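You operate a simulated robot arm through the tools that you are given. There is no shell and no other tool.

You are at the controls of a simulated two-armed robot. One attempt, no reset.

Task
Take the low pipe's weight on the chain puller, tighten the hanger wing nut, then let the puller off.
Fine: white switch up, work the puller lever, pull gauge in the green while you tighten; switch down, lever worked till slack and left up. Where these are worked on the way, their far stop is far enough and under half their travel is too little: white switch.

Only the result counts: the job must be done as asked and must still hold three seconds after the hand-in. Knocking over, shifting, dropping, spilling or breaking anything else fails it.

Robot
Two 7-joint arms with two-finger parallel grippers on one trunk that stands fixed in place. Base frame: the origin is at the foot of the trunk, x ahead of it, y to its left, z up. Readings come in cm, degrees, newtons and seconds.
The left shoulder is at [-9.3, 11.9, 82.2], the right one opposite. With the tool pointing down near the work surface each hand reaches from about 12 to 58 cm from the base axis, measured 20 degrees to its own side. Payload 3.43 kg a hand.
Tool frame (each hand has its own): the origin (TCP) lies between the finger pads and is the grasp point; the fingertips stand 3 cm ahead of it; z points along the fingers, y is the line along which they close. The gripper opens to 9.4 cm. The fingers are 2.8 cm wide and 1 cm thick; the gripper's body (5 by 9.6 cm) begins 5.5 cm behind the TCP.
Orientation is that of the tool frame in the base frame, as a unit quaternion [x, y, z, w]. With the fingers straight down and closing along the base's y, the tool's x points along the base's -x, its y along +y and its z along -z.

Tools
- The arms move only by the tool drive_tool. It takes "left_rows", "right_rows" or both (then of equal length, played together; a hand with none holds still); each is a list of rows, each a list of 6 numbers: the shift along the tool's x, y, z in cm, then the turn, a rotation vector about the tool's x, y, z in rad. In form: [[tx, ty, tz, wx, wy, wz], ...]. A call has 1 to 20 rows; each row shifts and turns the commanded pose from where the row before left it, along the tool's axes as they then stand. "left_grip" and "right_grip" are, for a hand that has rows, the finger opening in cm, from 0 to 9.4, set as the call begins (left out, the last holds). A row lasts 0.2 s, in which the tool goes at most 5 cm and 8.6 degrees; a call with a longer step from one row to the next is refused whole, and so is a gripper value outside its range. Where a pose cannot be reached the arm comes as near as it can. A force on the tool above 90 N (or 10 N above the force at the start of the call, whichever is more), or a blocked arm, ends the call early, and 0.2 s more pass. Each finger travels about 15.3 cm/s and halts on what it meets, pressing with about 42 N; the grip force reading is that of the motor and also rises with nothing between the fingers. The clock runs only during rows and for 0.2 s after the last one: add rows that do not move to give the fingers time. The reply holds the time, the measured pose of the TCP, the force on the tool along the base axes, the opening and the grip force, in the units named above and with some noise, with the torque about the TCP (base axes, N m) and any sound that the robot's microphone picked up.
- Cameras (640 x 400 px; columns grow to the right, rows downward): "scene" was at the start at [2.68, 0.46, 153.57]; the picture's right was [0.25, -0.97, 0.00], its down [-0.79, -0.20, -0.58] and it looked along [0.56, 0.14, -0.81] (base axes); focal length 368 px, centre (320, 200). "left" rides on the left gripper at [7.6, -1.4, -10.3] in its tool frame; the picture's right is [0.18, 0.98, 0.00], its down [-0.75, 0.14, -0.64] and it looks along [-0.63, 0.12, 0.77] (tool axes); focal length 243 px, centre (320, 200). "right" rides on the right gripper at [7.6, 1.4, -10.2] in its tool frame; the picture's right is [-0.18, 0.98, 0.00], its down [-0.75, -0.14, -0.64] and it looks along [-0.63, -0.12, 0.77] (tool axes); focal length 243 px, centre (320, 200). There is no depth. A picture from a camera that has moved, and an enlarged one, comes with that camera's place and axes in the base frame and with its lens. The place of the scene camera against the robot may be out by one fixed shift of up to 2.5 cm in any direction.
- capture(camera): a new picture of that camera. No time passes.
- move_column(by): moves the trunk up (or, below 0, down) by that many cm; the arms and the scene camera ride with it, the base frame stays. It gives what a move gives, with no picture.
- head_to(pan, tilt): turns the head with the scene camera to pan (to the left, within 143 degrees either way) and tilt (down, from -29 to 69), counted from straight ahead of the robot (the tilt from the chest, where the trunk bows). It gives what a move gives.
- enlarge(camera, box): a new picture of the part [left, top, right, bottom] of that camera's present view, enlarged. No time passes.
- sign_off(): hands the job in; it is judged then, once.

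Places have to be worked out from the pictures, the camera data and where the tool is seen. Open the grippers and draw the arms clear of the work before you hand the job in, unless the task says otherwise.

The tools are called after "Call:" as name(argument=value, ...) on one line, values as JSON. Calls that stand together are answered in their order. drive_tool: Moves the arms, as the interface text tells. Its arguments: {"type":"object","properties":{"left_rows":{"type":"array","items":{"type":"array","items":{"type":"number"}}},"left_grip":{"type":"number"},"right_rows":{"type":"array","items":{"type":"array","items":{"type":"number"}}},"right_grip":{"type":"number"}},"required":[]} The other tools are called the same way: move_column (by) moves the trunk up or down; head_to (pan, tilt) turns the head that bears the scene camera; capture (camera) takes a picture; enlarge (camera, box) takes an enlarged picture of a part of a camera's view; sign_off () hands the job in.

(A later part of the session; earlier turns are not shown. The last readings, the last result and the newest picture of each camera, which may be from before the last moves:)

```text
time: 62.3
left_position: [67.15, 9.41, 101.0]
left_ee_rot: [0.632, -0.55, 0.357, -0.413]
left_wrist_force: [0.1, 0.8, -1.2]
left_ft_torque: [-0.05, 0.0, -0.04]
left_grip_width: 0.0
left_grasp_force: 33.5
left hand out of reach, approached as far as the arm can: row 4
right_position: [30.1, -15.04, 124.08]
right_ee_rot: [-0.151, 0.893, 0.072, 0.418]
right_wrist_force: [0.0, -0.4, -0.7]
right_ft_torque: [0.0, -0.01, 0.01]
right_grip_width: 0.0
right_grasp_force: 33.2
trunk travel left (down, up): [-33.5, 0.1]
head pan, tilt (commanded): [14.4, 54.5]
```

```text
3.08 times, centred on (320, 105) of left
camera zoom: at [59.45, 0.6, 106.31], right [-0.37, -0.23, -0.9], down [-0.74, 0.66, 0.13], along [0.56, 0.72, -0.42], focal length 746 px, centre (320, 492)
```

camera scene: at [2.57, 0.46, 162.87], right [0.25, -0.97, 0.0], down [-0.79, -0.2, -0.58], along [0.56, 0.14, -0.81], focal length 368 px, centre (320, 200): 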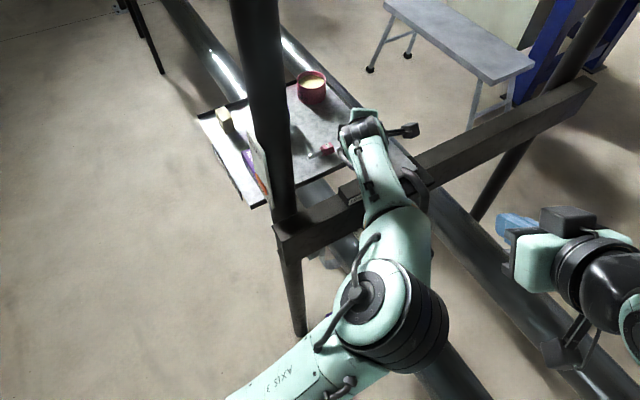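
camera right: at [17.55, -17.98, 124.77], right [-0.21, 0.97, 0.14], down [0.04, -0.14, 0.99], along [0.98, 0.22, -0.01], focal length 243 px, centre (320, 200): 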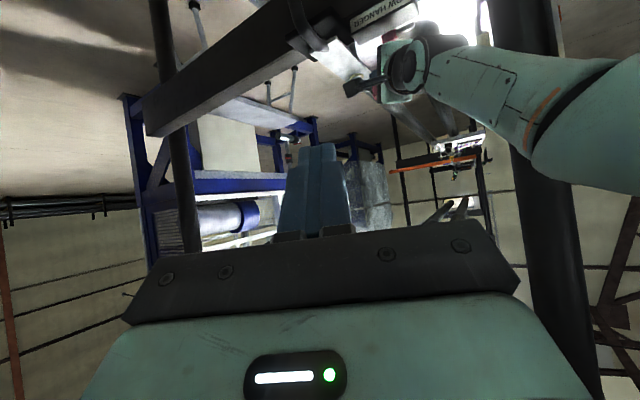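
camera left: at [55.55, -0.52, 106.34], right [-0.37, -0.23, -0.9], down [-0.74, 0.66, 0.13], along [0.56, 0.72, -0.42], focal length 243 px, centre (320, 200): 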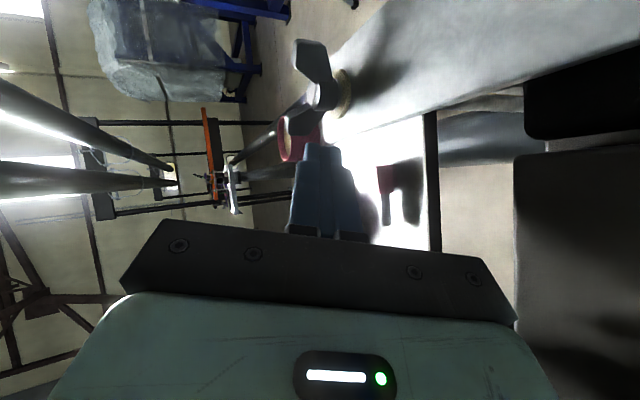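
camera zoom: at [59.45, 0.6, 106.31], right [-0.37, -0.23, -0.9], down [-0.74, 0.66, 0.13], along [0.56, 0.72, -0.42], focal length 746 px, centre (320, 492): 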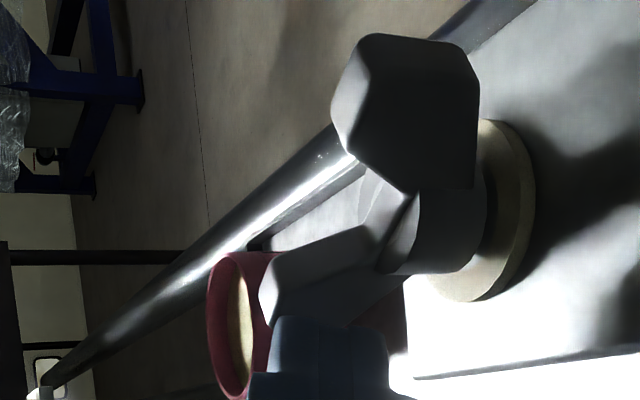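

The wing yielded without effort and now stands near 65-70°, but the arm is again at its limit. I back off a little, roll a further 90° so the camera sits on top, and flatten the tool to about 80° for more reach.

Call:
drive_tool(left_rows=[[0, 0, -3, 0, 0, 0], [0, -2.5, -1.5, 0, 0, 0], [0, 0, 0, 0, 0, -0.143], [0, 0, 0, 0, 0, -0.143], [0, 0, 0, 0, 0, -0.143], [0, 0, 0, 0, 0, -0.143], [0, 0, 0, 0, 0, -0.143], [0, 0, 0, 0, 0, -0.143], [0, 0, 0, 0, 0, -0.143], [0, 0, 0, 0, 0, -0.143], [0, 0, 0, 0, 0, -0.143], [0, 0, 0, 0, 0, -0.143], [0, 0, 0, 0, 0, -0.141]])

Call:
capture(camera="left")

Call:
capture(camera="scene")

```text
time: 65.1
left_position: [64.08, 8.91, 104.91]
left_ee_rot: [0.836, 0.06, 0.544, -0.039]
left_wrist_force: [-0.5, -0.4, 1.1]
left_ft_torque: [0.04, 0.01, -0.03]
left_grip_width: 0.0
left_grasp_force: 32.4
right_position: [30.19, -15.03, 124.09]
right_ee_rot: [-0.151, 0.893, 0.073, 0.417]
right_wrist_force: [-0.4, -1.0, 0.0]
right_ft_torque: [-0.03, -0.02, -0.01]
right_grip_width: 0.01
right_grasp_force: 33.5
trunk travel left (down, up): [-33.5, 0.1]
head pan, tilt (commanded): [14.4, 54.5]
```

```text
taken
camera left: at [57.59, 9.4, 116.01], right [0.21, -0.96, 0.17], down [-0.86, -0.26, -0.43], along [0.46, -0.05, -0.89], focal length 243 px, centre (320, 200)
```

left: 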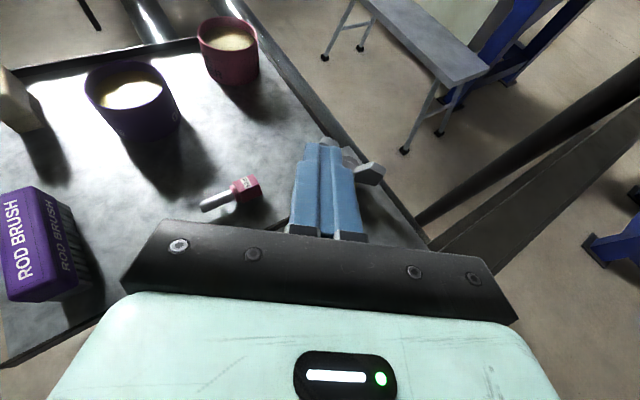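

```text
taken
camera scene: at [2.57, 0.46, 162.87], right [0.25, -0.97, 0.0], down [-0.79, -0.2, -0.58], along [0.56, 0.14, -0.81], focal length 368 px, centre (320, 200)
```

scene: 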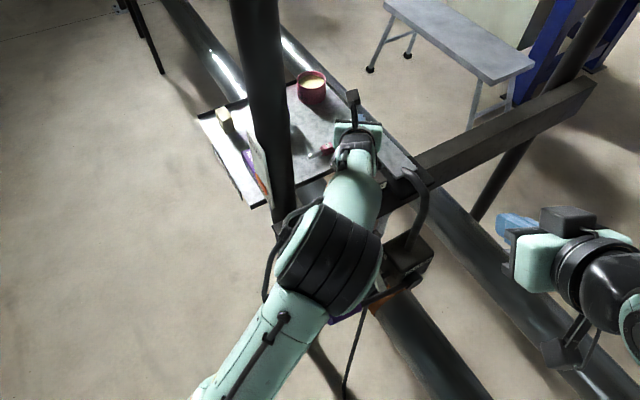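

With the camera on top I now see the nut upright from above. I enlarge that view to read the wing angle.

Call:
enlarge(camera="left", box=[270, 110, 410, 240])

```text
3.08 times, centred on (340, 175) of left
camera zoom: at [57.59, 9.4, 116.01], right [0.21, -0.96, 0.17], down [-0.86, -0.26, -0.43], along [0.46, -0.05, -0.89], focal length 746 px, centre (258, 277)
```

zoom: 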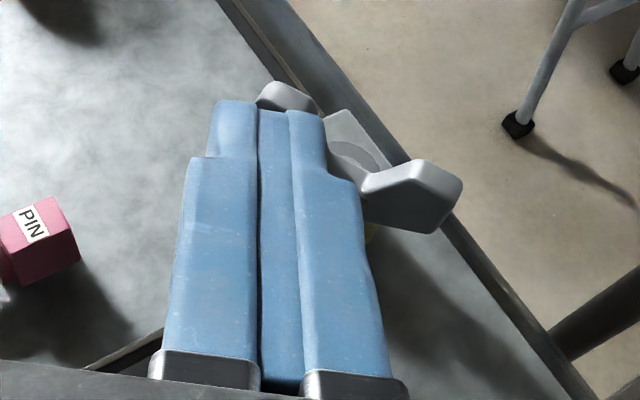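

The wings now stand at about 68°. I flatten the tool to about 75°, lower the tips behind the left wing and continue pushing it round.

Call:
drive_tool(left_rows=[[0, 0, 0, 0, 0.149, 0], [-1.74, 0.11, 1.41, 0, 0, 0], [-1.74, 0.11, 1.41, 0, 0, 0], [0.284, 0.306, 1.029, 0, 0, 0], [0.123, 0.168, 0.445, 0, 0, 0], [0.088, 0.24, 0.318, 0, 0, 0]])

Call:
enlarge(camera="left", box=[270, 110, 410, 240])

Call:
capture(camera="scene")

```text
time: 66.5
left_position: [65.63, 5.3, 103.33]
left_ee_rot: [0.794, 0.056, 0.604, -0.045]
left_wrist_force: [1.1, 0.2, 0.4]
left_ft_torque: [0.0, 0.04, 0.0]
left_grip_width: 0.0
left_grasp_force: 33.3
left hand out of reach, approached as far as the arm can: row 1, 2, 3, 4
right_position: [30.1, -15.14, 124.07]
right_ee_rot: [-0.15, 0.893, 0.073, 0.418]
right_wrist_force: [-0.3, 0.8, -0.4]
right_ft_torque: [0.01, 0.0, -0.03]
right_grip_width: 0.0
right_grasp_force: 33.0
trunk travel left (down, up): [-33.5, 0.1]
head pan, tilt (commanded): [14.4, 54.5]
```

```text
3.08 times, centred on (340, 175) of left
camera zoom: at [57.7, 5.46, 113.31], right [0.19, -0.97, 0.17], down [-0.79, -0.25, -0.56], along [0.58, -0.03, -0.81], focal length 746 px, centre (258, 277)
```

zoom: 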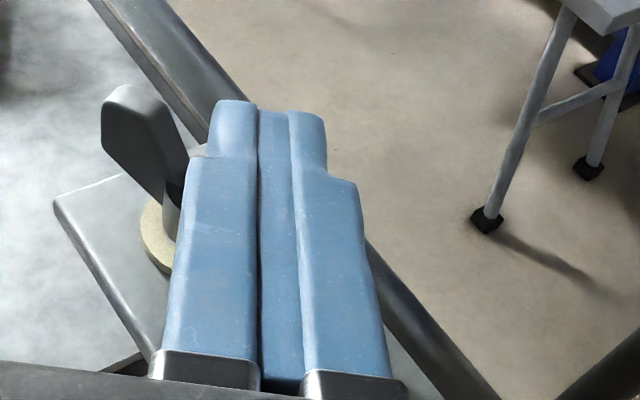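

```text
taken
camera scene: at [2.57, 0.45, 162.87], right [0.25, -0.97, 0.0], down [-0.79, -0.2, -0.58], along [0.56, 0.14, -0.81], focal length 368 px, centre (320, 200)
```

scene: 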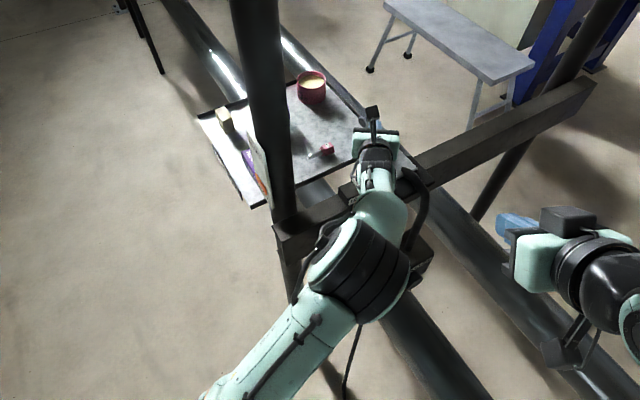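

The nut is untouched but the arm drifted sideways to y 5.3, so a wrist limit is acting at this roll. I lift clear, go back to the side-camera roll, and turn the heading a further 14° to test for more reach above the nut.

Call:
drive_tool(left_rows=[[3, 0, 0, 0, 0, 0], [1, 0, -3, 0, 0, 0], [0, 0, 0, 0, 0, 0.143], [0, 0, 0, 0, 0, 0.143], [0, 0, 0, 0, 0, 0.143], [0, 0, 0, 0, 0, 0.143], [0, 0, 0, 0, 0, 0.143], [0, 0, 0, 0, 0, 0.143], [0, 0, 0, 0, 0, 0.143], [0, 0, 0, 0, 0, 0.143], [0, 0, 0, 0, 0, 0.143], [0, 0, 0, 0, 0, 0.143], [0, 0, 0, 0, 0, 0.141], [0, 0, 0, 0, -0.118, -0.033], [0, 0, 0, 0, -0.118, -0.033]])

Call:
capture(camera="left")

Call:
capture(camera="scene")

```text
time: 69.7
left_position: [63.8, 5.19, 107.56]
left_ee_rot: [0.652, -0.463, 0.348, -0.49]
left_wrist_force: [-0.2, 0.2, 0.8]
left_ft_torque: [-0.02, -0.03, -0.04]
left_grip_width: 0.01
left_grasp_force: 33.0
left hand out of reach, approached as far as the arm can: row 15
right_position: [29.99, -14.96, 124.05]
right_ee_rot: [-0.151, 0.893, 0.072, 0.418]
right_wrist_force: [0.3, -0.4, 0.3]
right_ft_torque: [-0.02, 0.04, -0.03]
right_grip_width: 0.04
right_grasp_force: 32.6
trunk travel left (down, up): [-33.5, 0.1]
head pan, tilt (commanded): [14.4, 54.5]
```

```text
taken
camera left: at [57.38, -5.27, 111.77], right [-0.2, -0.26, -0.94], down [-0.87, 0.5, 0.04], along [0.46, 0.83, -0.33], focal length 243 px, centre (320, 200)
```

left: 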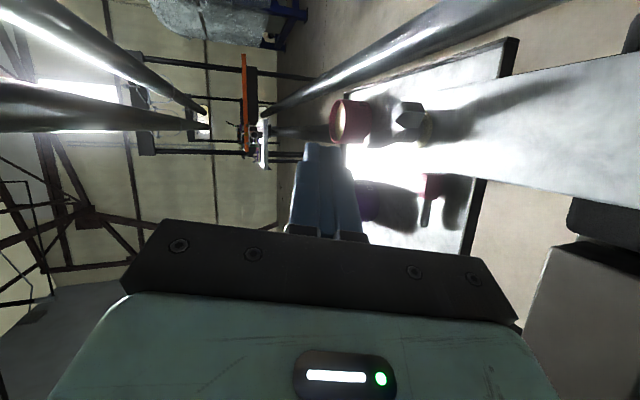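

```text
taken
camera scene: at [2.55, 0.54, 162.87], right [0.25, -0.97, 0.0], down [-0.79, -0.2, -0.58], along [0.56, 0.14, -0.81], focal length 368 px, centre (320, 200)
```

scene: 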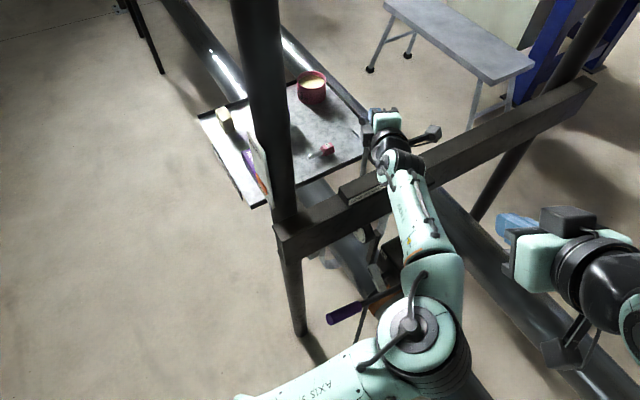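

At this heading the left elbow swings out and reach gets worse. The right arm stretches straighter, and with the raised trunk and a flatter tool it should reach further, so I will use it. I withdraw the left hand first and undo its roll.

Call:
drive_tool(left_rows=[[-1.75, -0.07, -3.36, 0, 0, 0], [-1.75, -0.07, -3.36, 0, 0, 0], [-1.75, -0.07, -3.36, 0, 0, 0], [-1.75, -0.07, -3.36, 0, 0, 0], [-1.75, -0.07, -3.36, 0, 0, 0], [0, 0, 0, 0, 0.118, 0.033], [0, 0, 0, 0, 0.118, 0.033], [0, 0, 0, 0, 0, 0.143], [0, 0, 0, 0, 0, 0.143], [0, 0, 0, 0, 0, 0.143], [0, 0, 0, 0, 0, 0.143], [0, 0, 0, 0, 0, 0.143], [0, 0, 0, 0, 0, 0.143], [0, 0, 0, 0, 0, 0.143], [0, 0, 0, 0, 0, 0.143], [0, 0, 0, 0, 0, 0.143], [0, 0, 0, 0, 0, 0.143], [0, 0, 0, 0, 0, 0.141]])

Call:
capture(camera="scene")

Call:
capture(camera="left")

```text
time: 73.5
left_position: [46.0, 8.67, 112.76]
left_ee_rot: [-0.041, 0.8, 0.029, 0.598]
left_wrist_force: [-0.6, -0.3, -1.1]
left_ft_torque: [-0.01, -0.01, -0.03]
left_grip_width: 0.02
left_grasp_force: 33.0
right_position: [30.15, -15.11, 124.06]
right_ee_rot: [-0.151, 0.893, 0.073, 0.418]
right_wrist_force: [-1.2, -0.6, -0.6]
right_ft_torque: [0.01, -0.01, 0.0]
right_grip_width: 0.01
right_grasp_force: 32.8
trunk travel left (down, up): [-33.5, 0.1]
head pan, tilt (commanded): [14.4, 54.5]
```

```text
taken
camera scene: at [2.56, 0.45, 162.87], right [0.25, -0.97, 0.0], down [-0.79, -0.2, -0.58], along [0.56, 0.14, -0.81], focal length 368 px, centre (320, 200)
```

scene: 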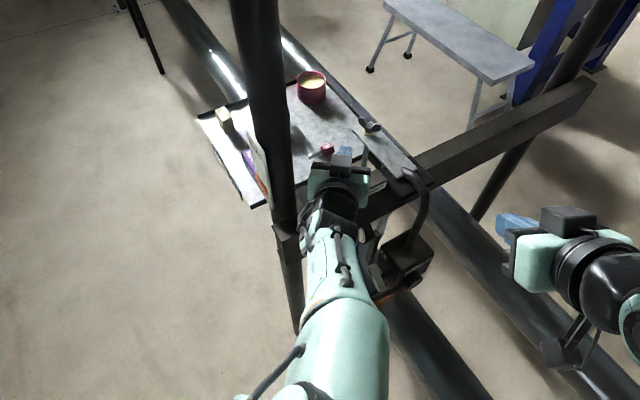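

```text
taken
camera left: at [34.17, 5.93, 108.2], right [-0.15, 0.97, -0.18], down [-0.42, 0.1, 0.9], along [0.9, 0.21, 0.39], focal length 243 px, centre (320, 200)
```

left: 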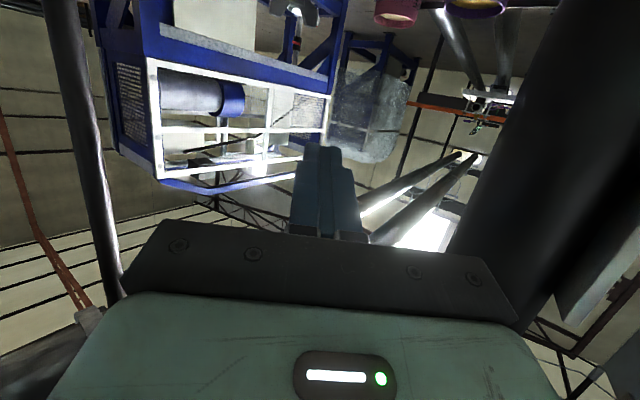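

The left hand is back at [46, 8.7, 112.8]. I withdraw it fully to the left side and turn it back to the gauge-watching heading.

Call:
drive_tool(left_rows=[[0.55, 0.37, -3.64, 0, 0, 0], [0.55, 0.37, -3.64, 0, 0, 0], [0.55, 0.37, -3.64, 0, 0, 0], [0.55, 0.37, -3.64, 0, 0, 0], [0.55, 0.37, -3.64, 0, 0, 0], [0.55, 0.37, -3.64, 0, 0, 0], [0, 4, 0, 0, 0, 0], [0, 4, 0, 0, 0, 0], [0, 4, 0, 0, 0, 0], [0, 4, 0, 0, 0, 0], [0, 0, 0, 0, 0.118, 0], [0, 0, 0, 0, 0.118, 0], [0, 0, 0, 0, 0.118, 0], [0, 0, 0, 0, 0.118, 0], [0, 0, 0, 0.1077, 0, 0.102], [0, 0, 0, 0.1077, 0, 0.102], [0, 0, 0, 0.1077, 0, 0.102], [0, 0, 0, 0.1077, 0, 0.102], [0, 0, 0, 0.1077, 0, 0.102], [0, 0, 0, 0.1077, 0, 0.102]])

Call:
drive_tool(left_rows=[[2.82, 0, 2.69, 0, 0, 0], [2.82, 0, 2.69, 0, 0, 0], [2.82, 0, 2.69, 0, 0, 0], [2.82, 0, 2.69, 0, 0, 0], [2.82, 0, 2.69, 0, 0, 0], [2.82, 0, 2.69, 0, 0, 0], [2.82, 0, 2.69, 0, 0, 0], [2.82, 0, 2.69, 0, 0, 0], [2.82, 0, 2.69, 0, 0, 0]], left_grip=9.4)

Call:
capture(camera="left")

Call:
capture(camera="scene")

```text
time: 74.1
left_position: [42.64, 16.45, 110.58]
left_ee_rot: [-0.1, 0.812, 0.093, 0.568]
left_wrist_force: [2.7, -8.2, 0.0]
left_ft_torque: [0.0, -0.01, -0.29]
left_grip_width: 0.01
left_grasp_force: 33.5
right_position: [30.04, -15.15, 124.09]
right_ee_rot: [-0.151, 0.893, 0.073, 0.418]
right_wrist_force: [0.8, 0.2, 0.2]
right_ft_torque: [-0.01, 0.01, -0.06]
right_grip_width: 0.0
right_grasp_force: 33.2
trunk travel left (down, up): [-33.5, 0.1]
head pan, tilt (commanded): [14.4, 54.5]
stopped in row 2 (left hand): the arm was blocked; the commanded pose is now the measured one
```

```text
time: 74.6
left_position: [44.87, 13.68, 107.13]
left_ee_rot: [-0.064, 0.804, 0.072, 0.587]
left_wrist_force: [-20.5, -58.5, 7.8]
left_ft_torque: [1.33, -0.28, 1.03]
left_grip_width: 6.43
left_grasp_force: 0.0
right_position: [29.68, -15.53, 123.97]
right_ee_rot: [-0.151, 0.892, 0.074, 0.419]
right_wrist_force: [0.0, 0.8, -0.6]
right_ft_torque: [-0.05, 0.01, -0.05]
right_grip_width: 0.0
right_grasp_force: 32.8
trunk travel left (down, up): [-33.5, 0.1]
head pan, tilt (commanded): [14.4, 54.5]
stopped in row 2 (left hand): the force on the tool passed its limit at 103 N (the readings are from after the stop); the commanded pose is now the measured one
```

```text
taken
camera left: at [33.28, 10.11, 102.73], right [-0.24, 0.96, -0.14], down [-0.4, 0.03, 0.92], along [0.89, 0.28, 0.38], focal length 243 px, centre (320, 200)
```

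left: 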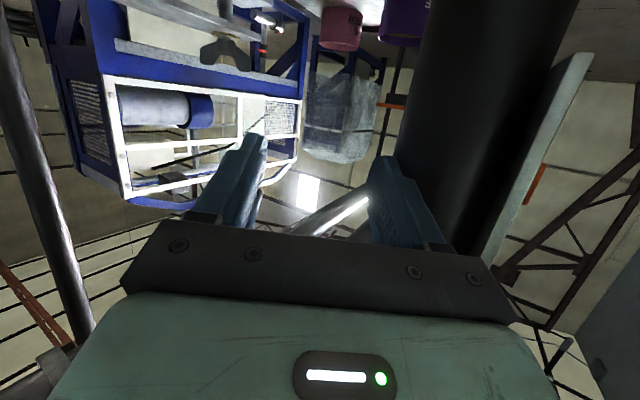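

```text
taken
camera scene: at [2.15, -0.13, 162.86], right [0.25, -0.97, 0.0], down [-0.79, -0.2, -0.58], along [0.56, 0.15, -0.81], focal length 368 px, centre (320, 200)
```

scene: 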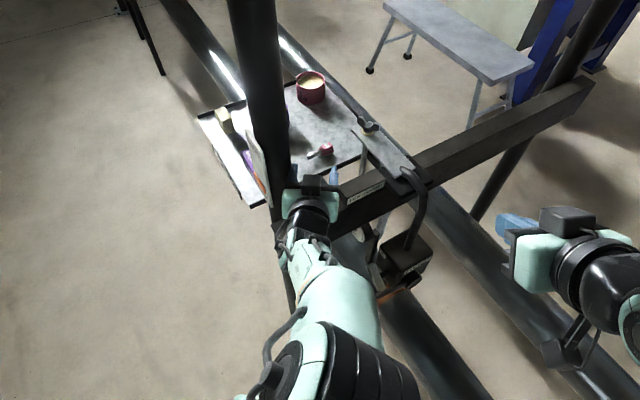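

The left arm was blocked on the way out and its finger now presses on the post with about 60 N. I close the fingers and ease away from the post toward -y at once.

Call:
drive_tool(left_rows=[[0, -0.8, 0, 0, 0, 0], [0, -1, 0, 0, 0, 0], [0, -1, 0, 0, 0, 0], [0, -1, 0, 0, 0, 0]], left_grip=0)

Call:
capture(camera="left")

Call:
capture(camera="right")

```text
time: 75.6
left_position: [45.84, 11.63, 106.71]
left_ee_rot: [-0.082, 0.804, 0.08, 0.583]
left_wrist_force: [-0.1, 0.2, -0.1]
left_ft_torque: [-0.02, 0.01, -0.01]
left_grip_width: 0.0
left_grasp_force: 33.3
right_position: [30.07, -15.14, 124.18]
right_ee_rot: [-0.152, 0.893, 0.073, 0.418]
right_wrist_force: [-0.8, -0.9, 0.1]
right_ft_torque: [0.02, 0.0, 0.0]
right_grip_width: 0.0
right_grasp_force: 33.0
trunk travel left (down, up): [-33.5, 0.1]
head pan, tilt (commanded): [14.4, 54.5]
```

```text
taken
camera left: at [34.33, 7.58, 102.46], right [-0.28, 0.95, -0.14], down [-0.39, 0.02, 0.92], along [0.88, 0.31, 0.37], focal length 243 px, centre (320, 200)
```

left: 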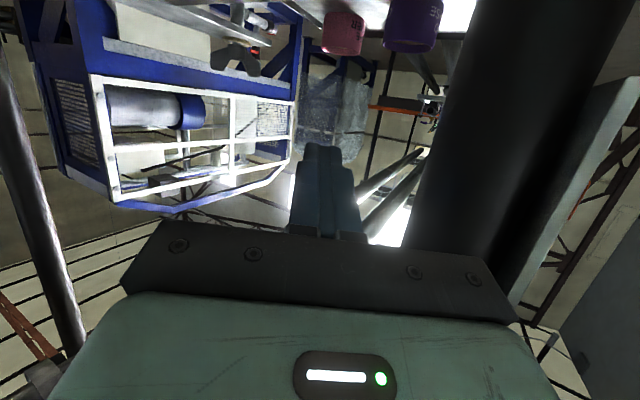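

```text
taken
camera right: at [17.48, -18.09, 124.77], right [-0.21, 0.97, 0.14], down [0.04, -0.14, 0.99], along [0.98, 0.22, -0.01], focal length 243 px, centre (320, 200)
```

right: 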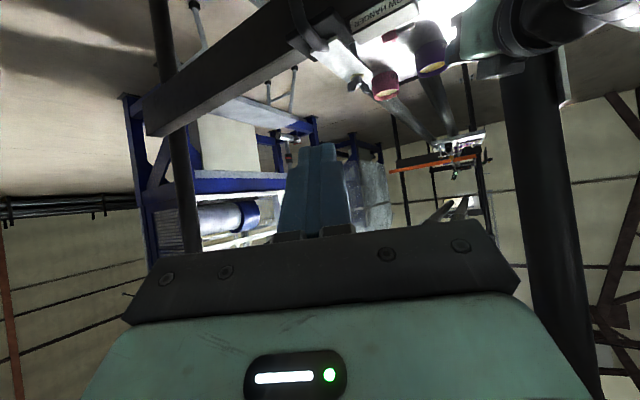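

The contact is gone and nothing appears shifted. I raise the left hand, move it away from the post and tilt it back to the orientation that travelled well before, checking after each short step.

Call:
drive_tool(left_rows=[[-1.85, -1.15, -0.9, 0, 0, 0], [-1.85, -1.15, -0.9, 0, 0, 0], [0, 0, 0, 0, 0.13, 0], [0, 0, 0, 0, 0.13, 0], [0, 0, 0, 0, 0.13, 0]])

Call:
capture(camera="scene")

```text
time: 76.8
left_position: [46.02, 9.26, 110.68]
left_ee_rot: [-0.094, 0.903, 0.061, 0.414]
left_wrist_force: [-0.2, -0.2, -0.5]
left_ft_torque: [0.01, 0.01, -0.02]
left_grip_width: 0.0
left_grasp_force: 32.6
right_position: [30.24, -15.07, 124.06]
right_ee_rot: [-0.151, 0.893, 0.071, 0.418]
right_wrist_force: [-0.2, 0.1, -0.2]
right_ft_torque: [0.0, 0.01, -0.05]
right_grip_width: 0.02
right_grasp_force: 33.2
trunk travel left (down, up): [-33.5, 0.1]
head pan, tilt (commanded): [14.4, 54.5]
```

```text
taken
camera scene: at [2.6, 0.51, 162.87], right [0.25, -0.97, 0.0], down [-0.79, -0.2, -0.58], along [0.56, 0.14, -0.81], focal length 368 px, centre (320, 200)
```

scene: 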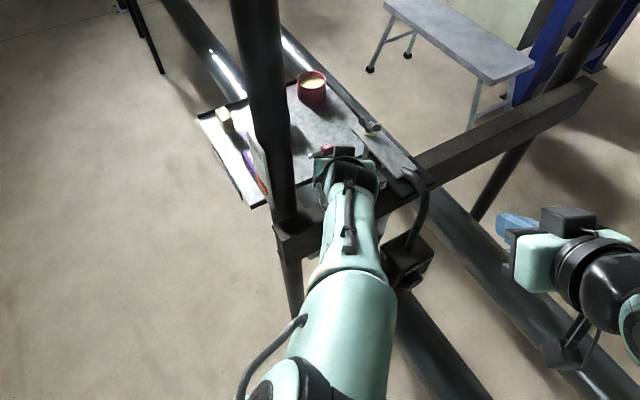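

The left hand is free at [46, 9.3, 110.7]. I turn the heading back to -5°, as it was on the way in, and look before retreating.

Call:
drive_tool(left_rows=[[0, 0, 0, 0.083, -0.004, 0.071], [0, 0, 0, 0.083, -0.004, 0.071], [0, 0, 0, 0.083, -0.004, 0.071]])

Call:
capture(camera="scene")

```text
time: 77.6
left_position: [45.84, 9.24, 110.73]
left_ee_rot: [0.054, 0.906, -0.008, 0.421]
left_wrist_force: [0.2, -0.4, -0.2]
left_ft_torque: [-0.03, -0.03, -0.02]
left_grip_width: 0.0
left_grasp_force: 32.3
right_position: [30.13, -14.95, 124.09]
right_ee_rot: [-0.151, 0.893, 0.071, 0.418]
right_wrist_force: [-0.5, -0.3, 0.0]
right_ft_torque: [-0.02, 0.0, 0.0]
right_grip_width: 0.0
right_grasp_force: 33.3
trunk travel left (down, up): [-33.5, 0.1]
head pan, tilt (commanded): [14.4, 54.5]
```

```text
taken
camera scene: at [2.57, 0.58, 162.86], right [0.25, -0.97, 0.0], down [-0.79, -0.2, -0.58], along [0.56, 0.14, -0.81], focal length 368 px, centre (320, 200)
```

scene: 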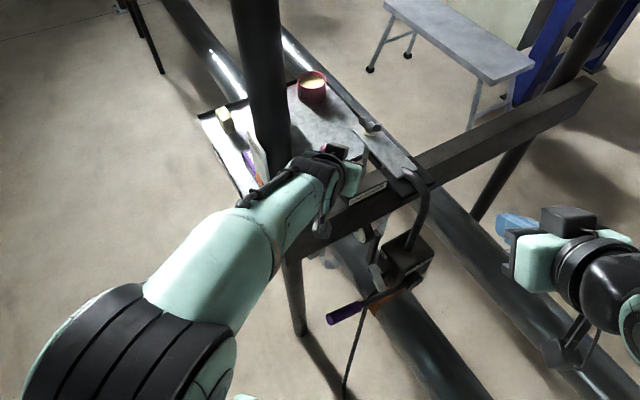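

The elbow is back where it was on the way in. I retrace the entry path in reverse, then slide left.

Call:
drive_tool(left_rows=[[1.6, -0.32, -3.61, 0, 0, 0], [1.6, -0.32, -3.61, 0, 0, 0], [1.6, -0.32, -3.61, 0, 0, 0], [1.6, -0.32, -3.61, 0, 0, 0], [1.6, -0.32, -3.61, 0, 0, 0], [1.6, -0.32, -3.61, 0, 0, 0], [0, 4, 0, 0, 0, 0], [0, 4, 0, 0, 0, 0], [0, 4, 0, 0, 0, 0], [0, 4, 0, 0, 0, 0]])

Call:
capture(camera="scene")

```text
time: 79.8
left_position: [24.78, 25.55, 117.75]
left_ee_rot: [0.054, 0.906, -0.006, 0.42]
left_wrist_force: [-0.6, 0.4, 0.0]
left_ft_torque: [0.0, -0.01, -0.02]
left_grip_width: 0.0
left_grasp_force: 33.4
right_position: [30.12, -15.04, 123.98]
right_ee_rot: [-0.151, 0.893, 0.072, 0.418]
right_wrist_force: [-0.3, -0.8, 0.3]
right_ft_torque: [0.02, 0.02, 0.04]
right_grip_width: 0.0
right_grasp_force: 32.4
trunk travel left (down, up): [-33.5, 0.1]
head pan, tilt (commanded): [14.4, 54.5]
```

```text
taken
camera scene: at [2.59, 0.55, 162.87], right [0.25, -0.97, 0.0], down [-0.79, -0.2, -0.58], along [0.56, 0.14, -0.81], focal length 368 px, centre (320, 200)
```

scene: 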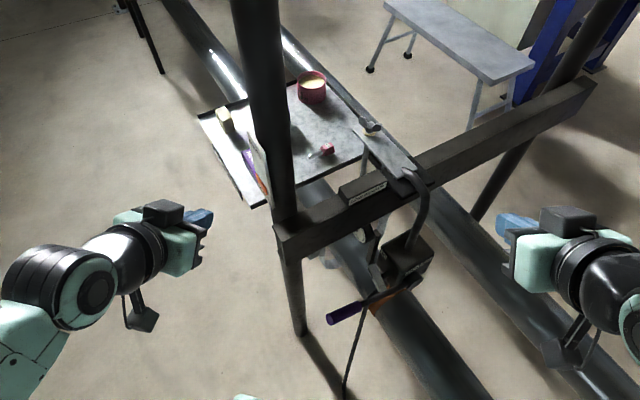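

Everything is in place and the left hand is clear. I turn it to the gauge heading and lower it in two checked steps.

Call:
drive_tool(left_rows=[[0, 0, 0, 0.1036, -0.0048, 0.088], [0, 0, 0, 0.1036, -0.0048, 0.088], [0, 0, 0, 0.1036, -0.0048, 0.088], [0, 0, 0, 0.1036, -0.0048, 0.088], [0, 0, 0, 0.1036, -0.0048, 0.088], [0, 0, 0, 0, 0.05, 0]], left_grip=9.4)

```text
time: 81.2
left_position: [24.73, 25.22, 117.86]
left_ee_rot: [0.357, 0.845, -0.138, 0.374]
left_wrist_force: [-0.1, -0.7, -0.2]
left_ft_torque: [-0.03, -0.03, 0.01]
left_grip_width: 9.41
left_grasp_force: 0.1
right_position: [30.11, -15.12, 123.92]
right_ee_rot: [-0.151, 0.893, 0.072, 0.418]
right_wrist_force: [0.1, 0.5, 0.2]
right_ft_torque: [-0.01, -0.02, -0.02]
right_grip_width: 0.0
right_grasp_force: 33.2
trunk travel left (down, up): [-33.5, 0.1]
head pan, tilt (commanded): [14.4, 54.5]
```

The left hand turned without trouble. I lower it straight down to gauge height.

Call:
drive_tool(left_rows=[[2.85, 0, 2.65, 0, 0, 0], [2.85, 0, 2.65, 0, 0, 0], [2.85, 0, 2.65, 0, 0, 0], [2.85, 0, 2.65, 0, 0, 0], [2.85, 0, 2.65, 0, 0, 0], [2.85, 0, 2.65, 0, 0, 0], [2.85, 0, 2.65, 0, 0, 0], [2.85, 0, 2.65, 0, 0, 0], [2.85, 0, 2.65, 0, 0, 0]])

Call:
capture(camera="left")

Call:
capture(camera="right")

```text
time: 83.2
left_position: [25.64, 26.13, 82.74]
left_ee_rot: [0.357, 0.845, -0.137, 0.374]
left_wrist_force: [0.7, 0.3, -0.6]
left_ft_torque: [-0.02, -0.01, 0.05]
left_grip_width: 9.43
left_grasp_force: 0.0
right_position: [30.15, -15.06, 124.03]
right_ee_rot: [-0.15, 0.893, 0.071, 0.418]
right_wrist_force: [0.2, 0.2, 0.3]
right_ft_torque: [-0.03, -0.02, 0.0]
right_grip_width: 0.0
right_grasp_force: 32.8
trunk travel left (down, up): [-33.5, 0.1]
head pan, tilt (commanded): [14.4, 54.5]
```

```text
taken
camera left: at [15.54, 34.13, 84.11], right [0.61, 0.79, -0.1], down [0.11, 0.04, 0.99], along [0.79, -0.62, -0.06], focal length 243 px, centre (320, 200)
```

left: 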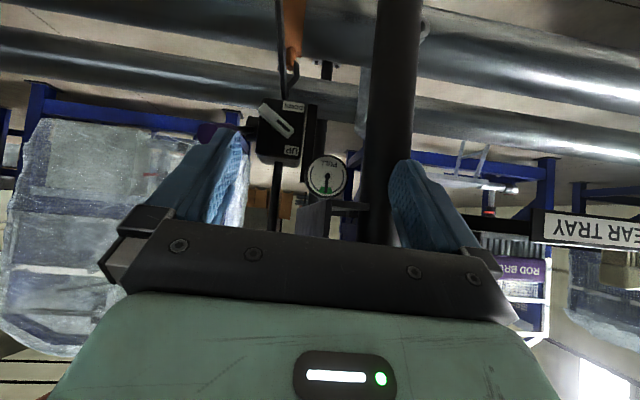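

```text
taken
camera right: at [17.53, -17.97, 124.78], right [-0.21, 0.97, 0.14], down [0.04, -0.14, 0.99], along [0.98, 0.22, -0.01], focal length 243 px, centre (320, 200)
```

right: 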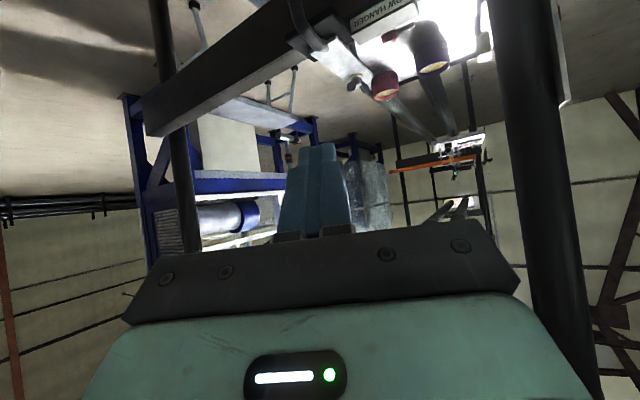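

The left camera sees the gauge again. I check the gauge and the nut's present angle before the right arm goes in.

Call:
enlarge(camera="left", box=[295, 140, 365, 205])

Call:
enlarge(camera="scene", box=[335, 105, 405, 155])

Call:
enlarge(camera="right", box=[330, 60, 390, 105])

```text
6.15 times, centred on (330, 172) of left
camera zoom: at [15.54, 34.13, 84.11], right [0.61, 0.79, -0.1], down [0.11, 0.04, 0.99], along [0.79, -0.62, -0.06], focal length 1493 px, centre (258, 369)
```

zoom: 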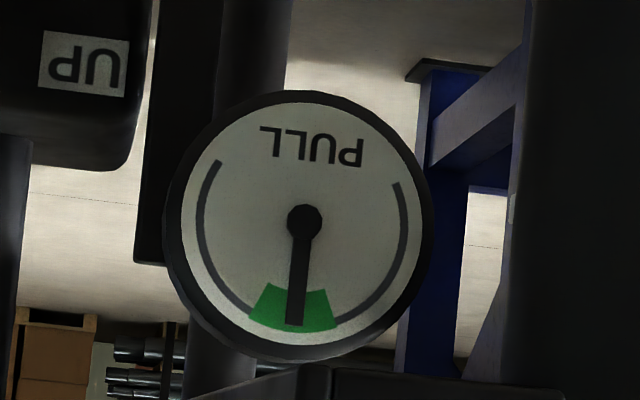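

```text
8.00 times, centred on (370, 130) of scene
camera zoom: at [2.59, 0.52, 162.87], right [0.25, -0.97, 0.0], down [-0.79, -0.2, -0.58], along [0.56, 0.14, -0.81], focal length 2941 px, centre (-80, 760)
```

zoom: 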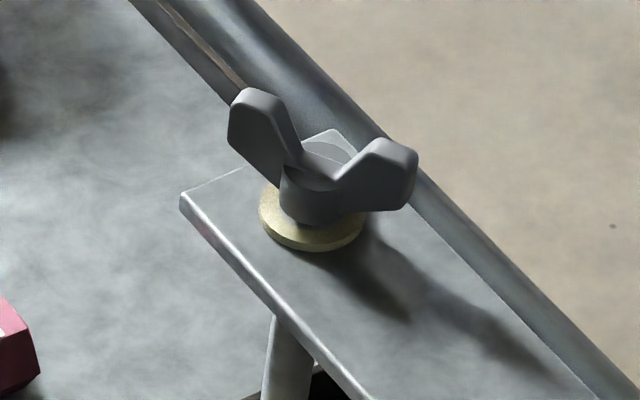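

```text
8.89 times, centred on (360, 82) of right
camera zoom: at [17.53, -17.97, 124.78], right [-0.21, 0.97, 0.14], down [0.04, -0.14, 0.99], along [0.98, 0.22, -0.01], focal length 2157 px, centre (-36, 1244)
```

zoom: 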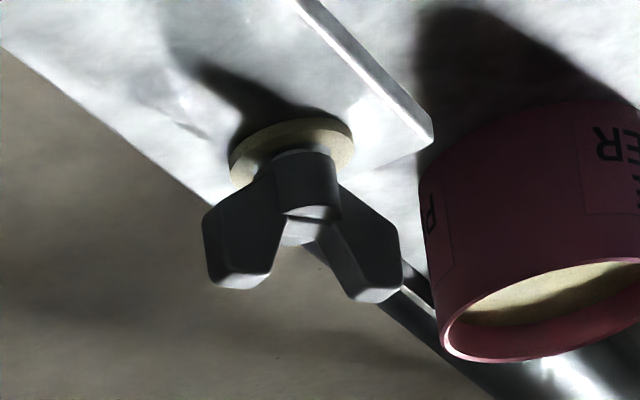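

The gauge is steady in the green and the wings stand at about 70°. I bring the right hand forward over the beam and roll it 90° so its camera sits at the right side, watching for reach warnings.

Call:
drive_tool(right_rows=[[-0.93, 0.98, 3.46, 0, 0, 0], [-0.93, 0.98, 3.46, 0, 0, 0], [-0.93, 0.98, 3.46, 0, 0, 0], [-0.93, 0.98, 3.46, 0, 0, 0], [-0.93, 0.98, 3.46, 0, 0, 0], [-0.93, 0.98, 3.46, 0, 0, 0], [-0.93, 0.98, 3.46, 0, 0, 0], [-0.93, 0.98, 3.46, 0, 0, 0], [0, 0, 0, 0, 0, -0.14], [0, 0, 0, 0, 0, -0.14], [0, 0, 0, 0, 0, -0.14], [0, 0, 0, 0, 0, -0.14]])

Call:
capture(camera="scene")

Call:
capture(camera="right")

```text
time: 85.8
left_position: [25.68, 26.31, 82.81]
left_ee_rot: [0.357, 0.845, -0.137, 0.374]
left_wrist_force: [-0.7, -0.2, -0.1]
left_ft_torque: [0.01, 0.0, 0.01]
left_grip_width: 9.4
left_grasp_force: 0.1
right_position: [52.18, 1.01, 112.02]
right_ee_rot: [-0.392, 0.816, -0.048, 0.422]
right_wrist_force: [0.5, -0.2, 0.0]
right_ft_torque: [0.0, 0.0, -0.02]
right_grip_width: 0.0
right_grasp_force: 33.2
trunk travel left (down, up): [-33.5, 0.1]
head pan, tilt (commanded): [14.4, 54.5]
```

```text
taken
camera scene: at [2.57, 0.47, 162.87], right [0.25, -0.97, 0.0], down [-0.79, -0.2, -0.58], along [0.56, 0.14, -0.81], focal length 368 px, centre (320, 200)
```

scene: 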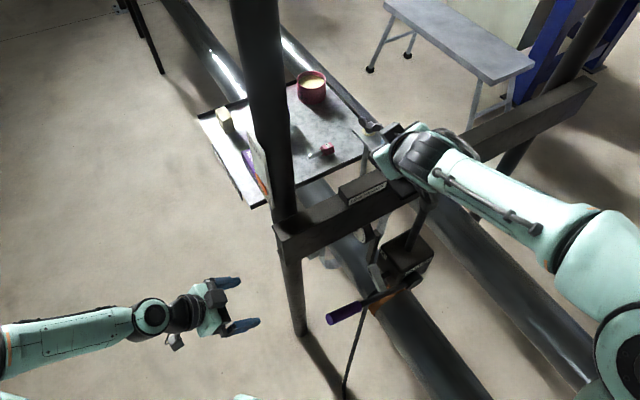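

```text
taken
camera right: at [41.15, -5.95, 113.11], right [-0.53, 0.8, -0.28], down [-0.13, 0.25, 0.96], along [0.84, 0.54, -0.03], focal length 243 px, centre (320, 200)
```

right: 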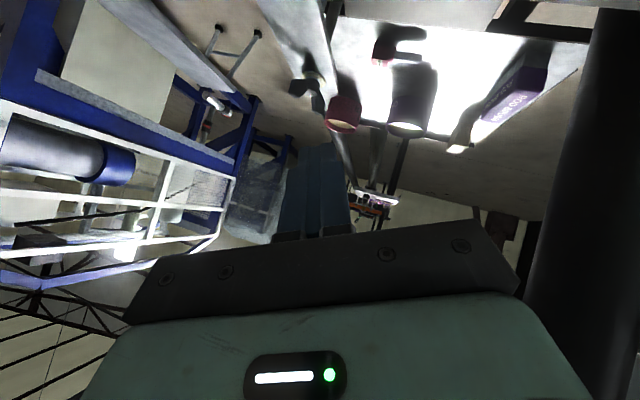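

No warnings, and the right elbow stays outward. I complete the roll to 90° and flatten the tool to about 68°.

Call:
drive_tool(right_rows=[[0, 0, 0, 0, 0, -0.145], [0, 0, 0, 0, 0, -0.145], [0, 0, 0, 0, 0, -0.145], [0, 0, 0, 0, 0, -0.145], [0, 0, 0, 0, 0, -0.145], [0, 0, 0, 0, 0, -0.145], [0, 0, 0, 0, 0, -0.14], [0, 0, 0, 0.104, 0, 0], [0, 0, 0, 0.104, 0, 0], [0, 0, 0, 0.104, 0, 0]])

Call:
capture(camera="right")

Call:
capture(camera="scene")

```text
time: 88.0
left_position: [25.6, 26.22, 82.94]
left_ee_rot: [0.357, 0.845, -0.138, 0.374]
left_wrist_force: [-0.4, 0.7, -0.3]
left_ft_torque: [0.03, 0.02, -0.02]
left_grip_width: 9.41
left_grasp_force: 0.0
right_position: [52.01, 0.95, 111.99]
right_ee_rot: [0.675, -0.481, 0.323, -0.457]
right_wrist_force: [0.7, -0.7, -0.5]
right_ft_torque: [0.0, -0.01, 0.0]
right_grip_width: 0.01
right_grasp_force: 33.1
trunk travel left (down, up): [-33.5, 0.1]
head pan, tilt (commanded): [14.4, 54.5]
```

```text
taken
camera right: at [45.02, -9.67, 114.55], right [-0.41, 0.06, -0.91], down [-0.76, 0.53, 0.37], along [0.51, 0.85, -0.17], focal length 243 px, centre (320, 200)
```

right: 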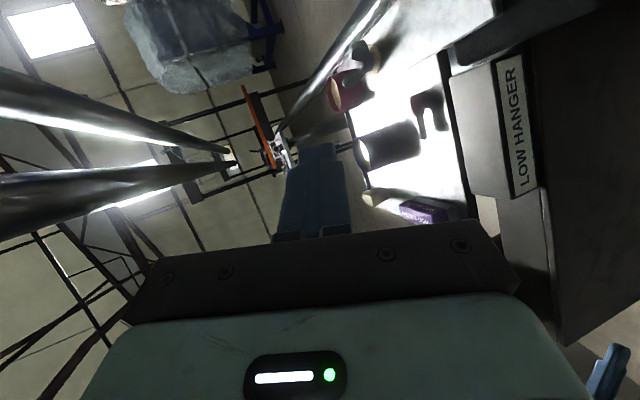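

```text
taken
camera scene: at [2.58, 0.42, 162.87], right [0.25, -0.97, 0.0], down [-0.79, -0.2, -0.58], along [0.56, 0.14, -0.81], focal length 368 px, centre (320, 200)
```

scene: 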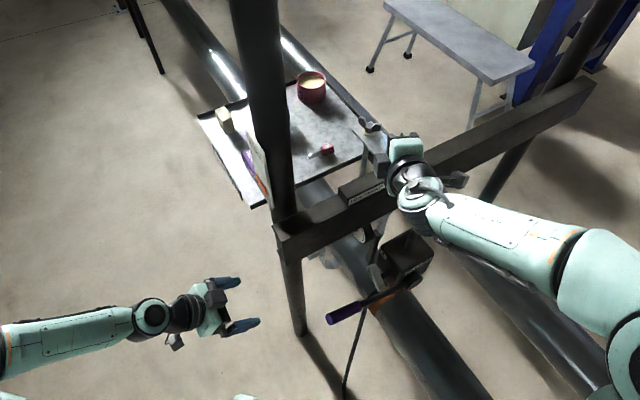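

The right arm accepts this pose with its elbow outward. I move its fingertips to just behind the left wing, still above it, then check.

Call:
drive_tool(right_rows=[[-0.885, 0.34, 4.12, 0, 0, 0], [-0.885, 0.34, 4.12, 0, 0, 0], [-0.885, 0.34, 4.12, 0, 0, 0], [-0.885, 0.34, 4.12, 0, 0, 0]])

Call:
capture(camera="right")

Call:
capture(camera="scene")

```text
time: 89.0
left_position: [25.72, 26.29, 82.85]
left_ee_rot: [0.356, 0.845, -0.138, 0.374]
left_wrist_force: [-0.2, 0.2, -0.2]
left_ft_torque: [0.04, 0.03, 0.02]
left_grip_width: 9.39
left_grasp_force: 0.0
right_position: [64.96, 9.22, 104.82]
right_ee_rot: [0.675, -0.481, 0.323, -0.457]
right_wrist_force: [-0.6, -0.2, 0.6]
right_ft_torque: [-0.01, 0.02, -0.02]
right_grip_width: 0.0
right_grasp_force: 33.2
trunk travel left (down, up): [-33.5, 0.1]
head pan, tilt (commanded): [14.4, 54.5]
```

```text
taken
camera right: at [57.88, -1.44, 107.16], right [-0.41, 0.06, -0.91], down [-0.76, 0.53, 0.37], along [0.51, 0.85, -0.17], focal length 243 px, centre (320, 200)
```

right: 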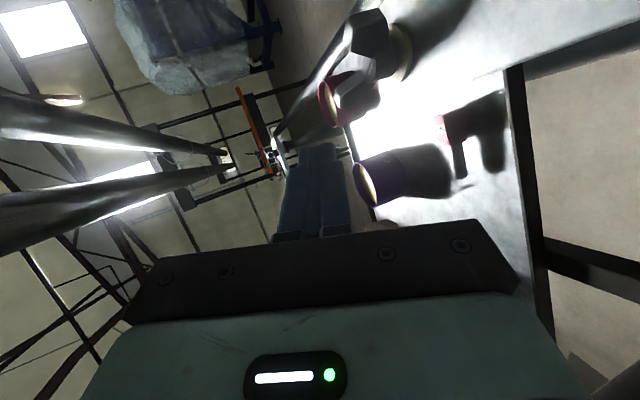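

```text
taken
camera scene: at [2.65, 0.53, 162.87], right [0.25, -0.97, 0.0], down [-0.79, -0.2, -0.58], along [0.56, 0.14, -0.81], focal length 368 px, centre (320, 200)
```

scene: 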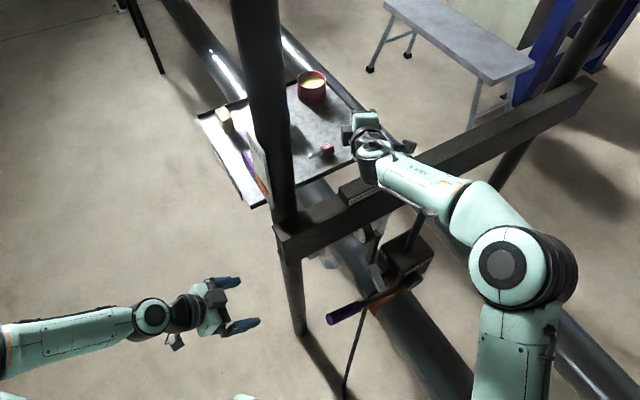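

The right arm reaches this spot with its elbow still bent. I lower to wing height and push the left wing round to about 40°.

Call:
drive_tool(right_rows=[[0, 3.43, 1.38, 0, 0, 0], [0.913, -0.755, 1.866, 0, 0, 0], [0.434, -0.103, 0.2525, 0, 0, 0], [0.429, -0.052, 0.126, 0, 0, 0]])

Call:
capture(camera="right")

Call:
enlarge(camera="right", box=[270, 10, 450, 170])

```text
time: 90.0
left_position: [25.7, 26.31, 82.88]
left_ee_rot: [0.357, 0.845, -0.138, 0.373]
left_wrist_force: [0.7, -0.4, -0.5]
left_ft_torque: [0.03, 0.0, 0.01]
left_grip_width: 9.41
left_grasp_force: 0.1
right_position: [67.68, 8.37, 101.15]
right_ee_rot: [0.675, -0.48, 0.322, -0.458]
right_wrist_force: [-0.3, 4.8, 0.9]
right_ft_torque: [0.02, 0.0, 0.15]
right_grip_width: 0.0
right_grasp_force: 33.0
trunk travel left (down, up): [-33.5, 0.1]
head pan, tilt (commanded): [14.4, 54.5]
```

```text
taken
camera right: at [60.66, -2.16, 103.48], right [-0.41, 0.05, -0.91], down [-0.76, 0.53, 0.37], along [0.5, 0.85, -0.17], focal length 243 px, centre (320, 200)
```

right: 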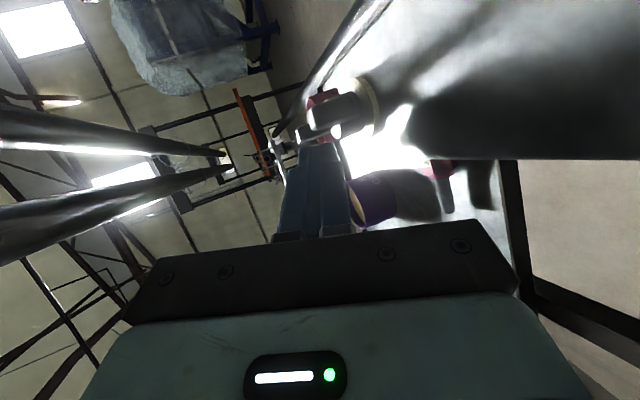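

```text
2.50 times, centred on (360, 90) of right
camera zoom: at [60.66, -2.16, 103.48], right [-0.41, 0.05, -0.91], down [-0.76, 0.53, 0.37], along [0.5, 0.85, -0.17], focal length 606 px, centre (220, 475)
```

zoom: 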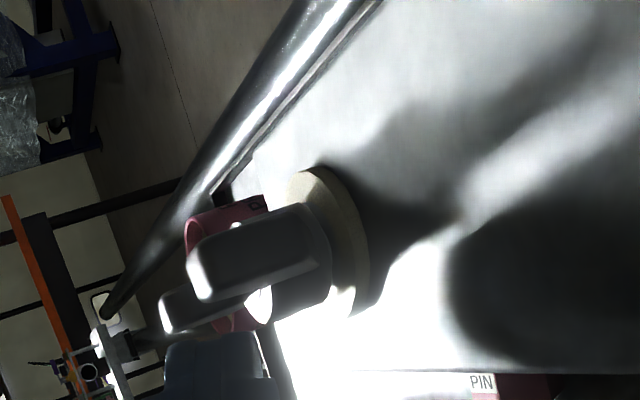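

The nut keeps turning with only about 5 N and the right arm has reach to spare; the wings are now near 50°. I push on toward 10°.

Call:
drive_tool(right_rows=[[0.481, -0.085, 0.208, 0, 0, 0], [0.298, -0.026, 0.061, 0, 0, 0], [0.32, -0.003, 0.004, 0, 0, 0], [0.269, -0.005, 0.011, 0, 0, 0]])

Call:
enlarge(camera="right", box=[270, 10, 450, 170])

Call:
enlarge(camera="scene", box=[320, 90, 420, 160])

```text
time: 91.0
left_position: [25.65, 26.57, 82.78]
left_ee_rot: [0.356, 0.845, -0.139, 0.375]
left_wrist_force: [0.6, 0.8, -0.4]
left_ft_torque: [-0.03, 0.0, -0.02]
left_grip_width: 9.41
left_grasp_force: 0.1
right_position: [68.11, 8.17, 101.03]
right_ee_rot: [0.68, -0.475, 0.317, -0.46]
right_wrist_force: [-3.7, 30.5, -3.5]
right_ft_torque: [0.6, 0.08, 0.69]
right_grip_width: 0.0
right_grasp_force: 33.1
trunk travel left (down, up): [-33.5, 0.1]
head pan, tilt (commanded): [14.4, 54.5]
```

```text
2.50 times, centred on (360, 90) of right
camera zoom: at [61.27, -2.47, 103.52], right [-0.41, 0.05, -0.91], down [-0.77, 0.52, 0.38], along [0.49, 0.85, -0.17], focal length 606 px, centre (220, 475)
```

zoom: 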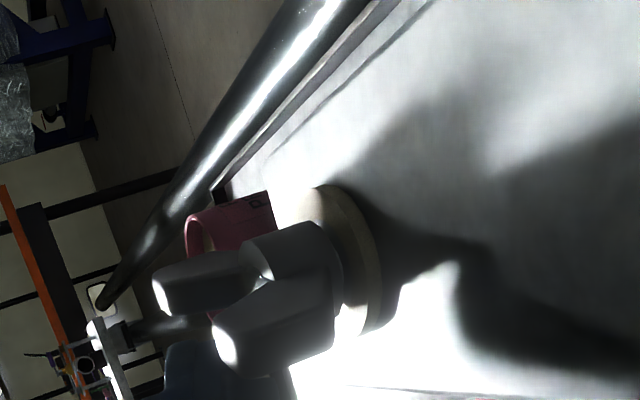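

```text
5.71 times, centred on (370, 125) of scene
camera zoom: at [2.52, 0.96, 162.86], right [0.25, -0.97, 0.0], down [-0.79, -0.2, -0.58], along [0.56, 0.14, -0.81], focal length 2101 px, centre (34, 629)
```

zoom: 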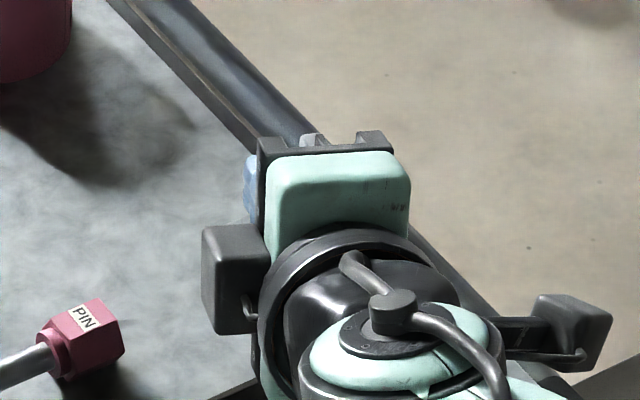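

The push now meets 30 N because the finger is wedged between both wings; the wings stand near 27°, so I have turned the nut about 70°. I relieve, lift over, and come down on the right side of the other wing, which now points back toward me.

Call:
drive_tool(right_rows=[[-1.23, -0.04, 0.1, 0, 0, 0], [0, -4.18, -1.68, 0, 0, 0], [2.87, 0.78, -1.96, 0, 0, 0], [2.87, 0.78, -1.96, 0, 0, 0], [0, 0, 0, 0, 0, 0]])

Call:
enlarge(camera="right", box=[270, 10, 450, 170])

Call:
enlarge(camera="scene", box=[320, 90, 420, 160])

```text
time: 92.2
left_position: [25.66, 26.34, 82.91]
left_ee_rot: [0.358, 0.845, -0.139, 0.374]
left_wrist_force: [0.1, 0.0, -0.2]
left_ft_torque: [-0.05, 0.01, 0.02]
left_grip_width: 9.4
left_grasp_force: 0.2
right_position: [66.18, 1.48, 105.49]
right_ee_rot: [0.676, -0.48, 0.324, -0.456]
right_wrist_force: [0.5, 0.0, -0.2]
right_ft_torque: [-0.01, 0.02, -0.02]
right_grip_width: 0.03
right_grasp_force: 33.0
trunk travel left (down, up): [-33.5, 0.1]
head pan, tilt (commanded): [14.4, 54.5]
```

```text
2.50 times, centred on (360, 90) of right
camera zoom: at [59.07, -9.14, 107.99], right [-0.41, 0.06, -0.91], down [-0.76, 0.53, 0.37], along [0.51, 0.84, -0.18], focal length 606 px, centre (220, 475)
```

zoom: 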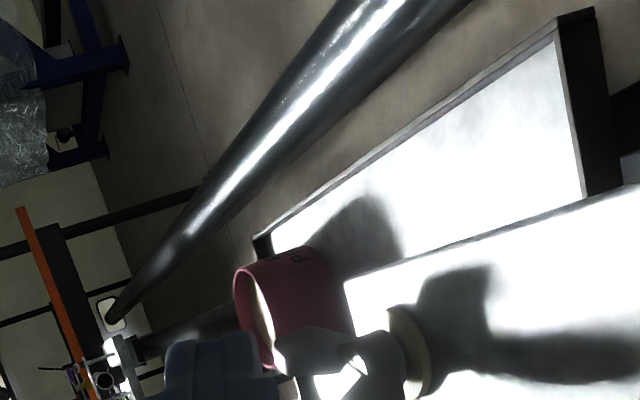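

```text
5.71 times, centred on (370, 125) of scene
camera zoom: at [2.59, 0.52, 162.87], right [0.25, -0.97, 0.0], down [-0.79, -0.2, -0.58], along [0.56, 0.14, -0.81], focal length 2101 px, centre (34, 629)
```

zoom: 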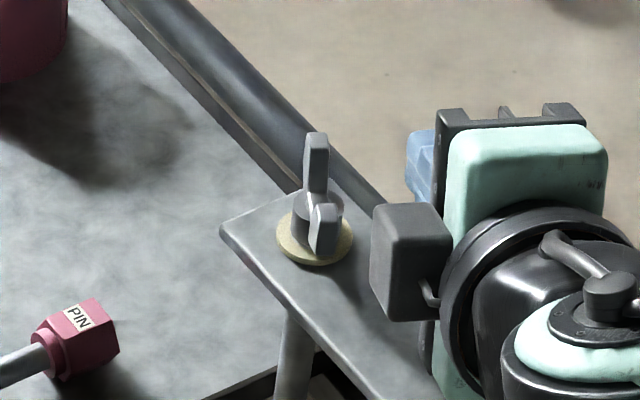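

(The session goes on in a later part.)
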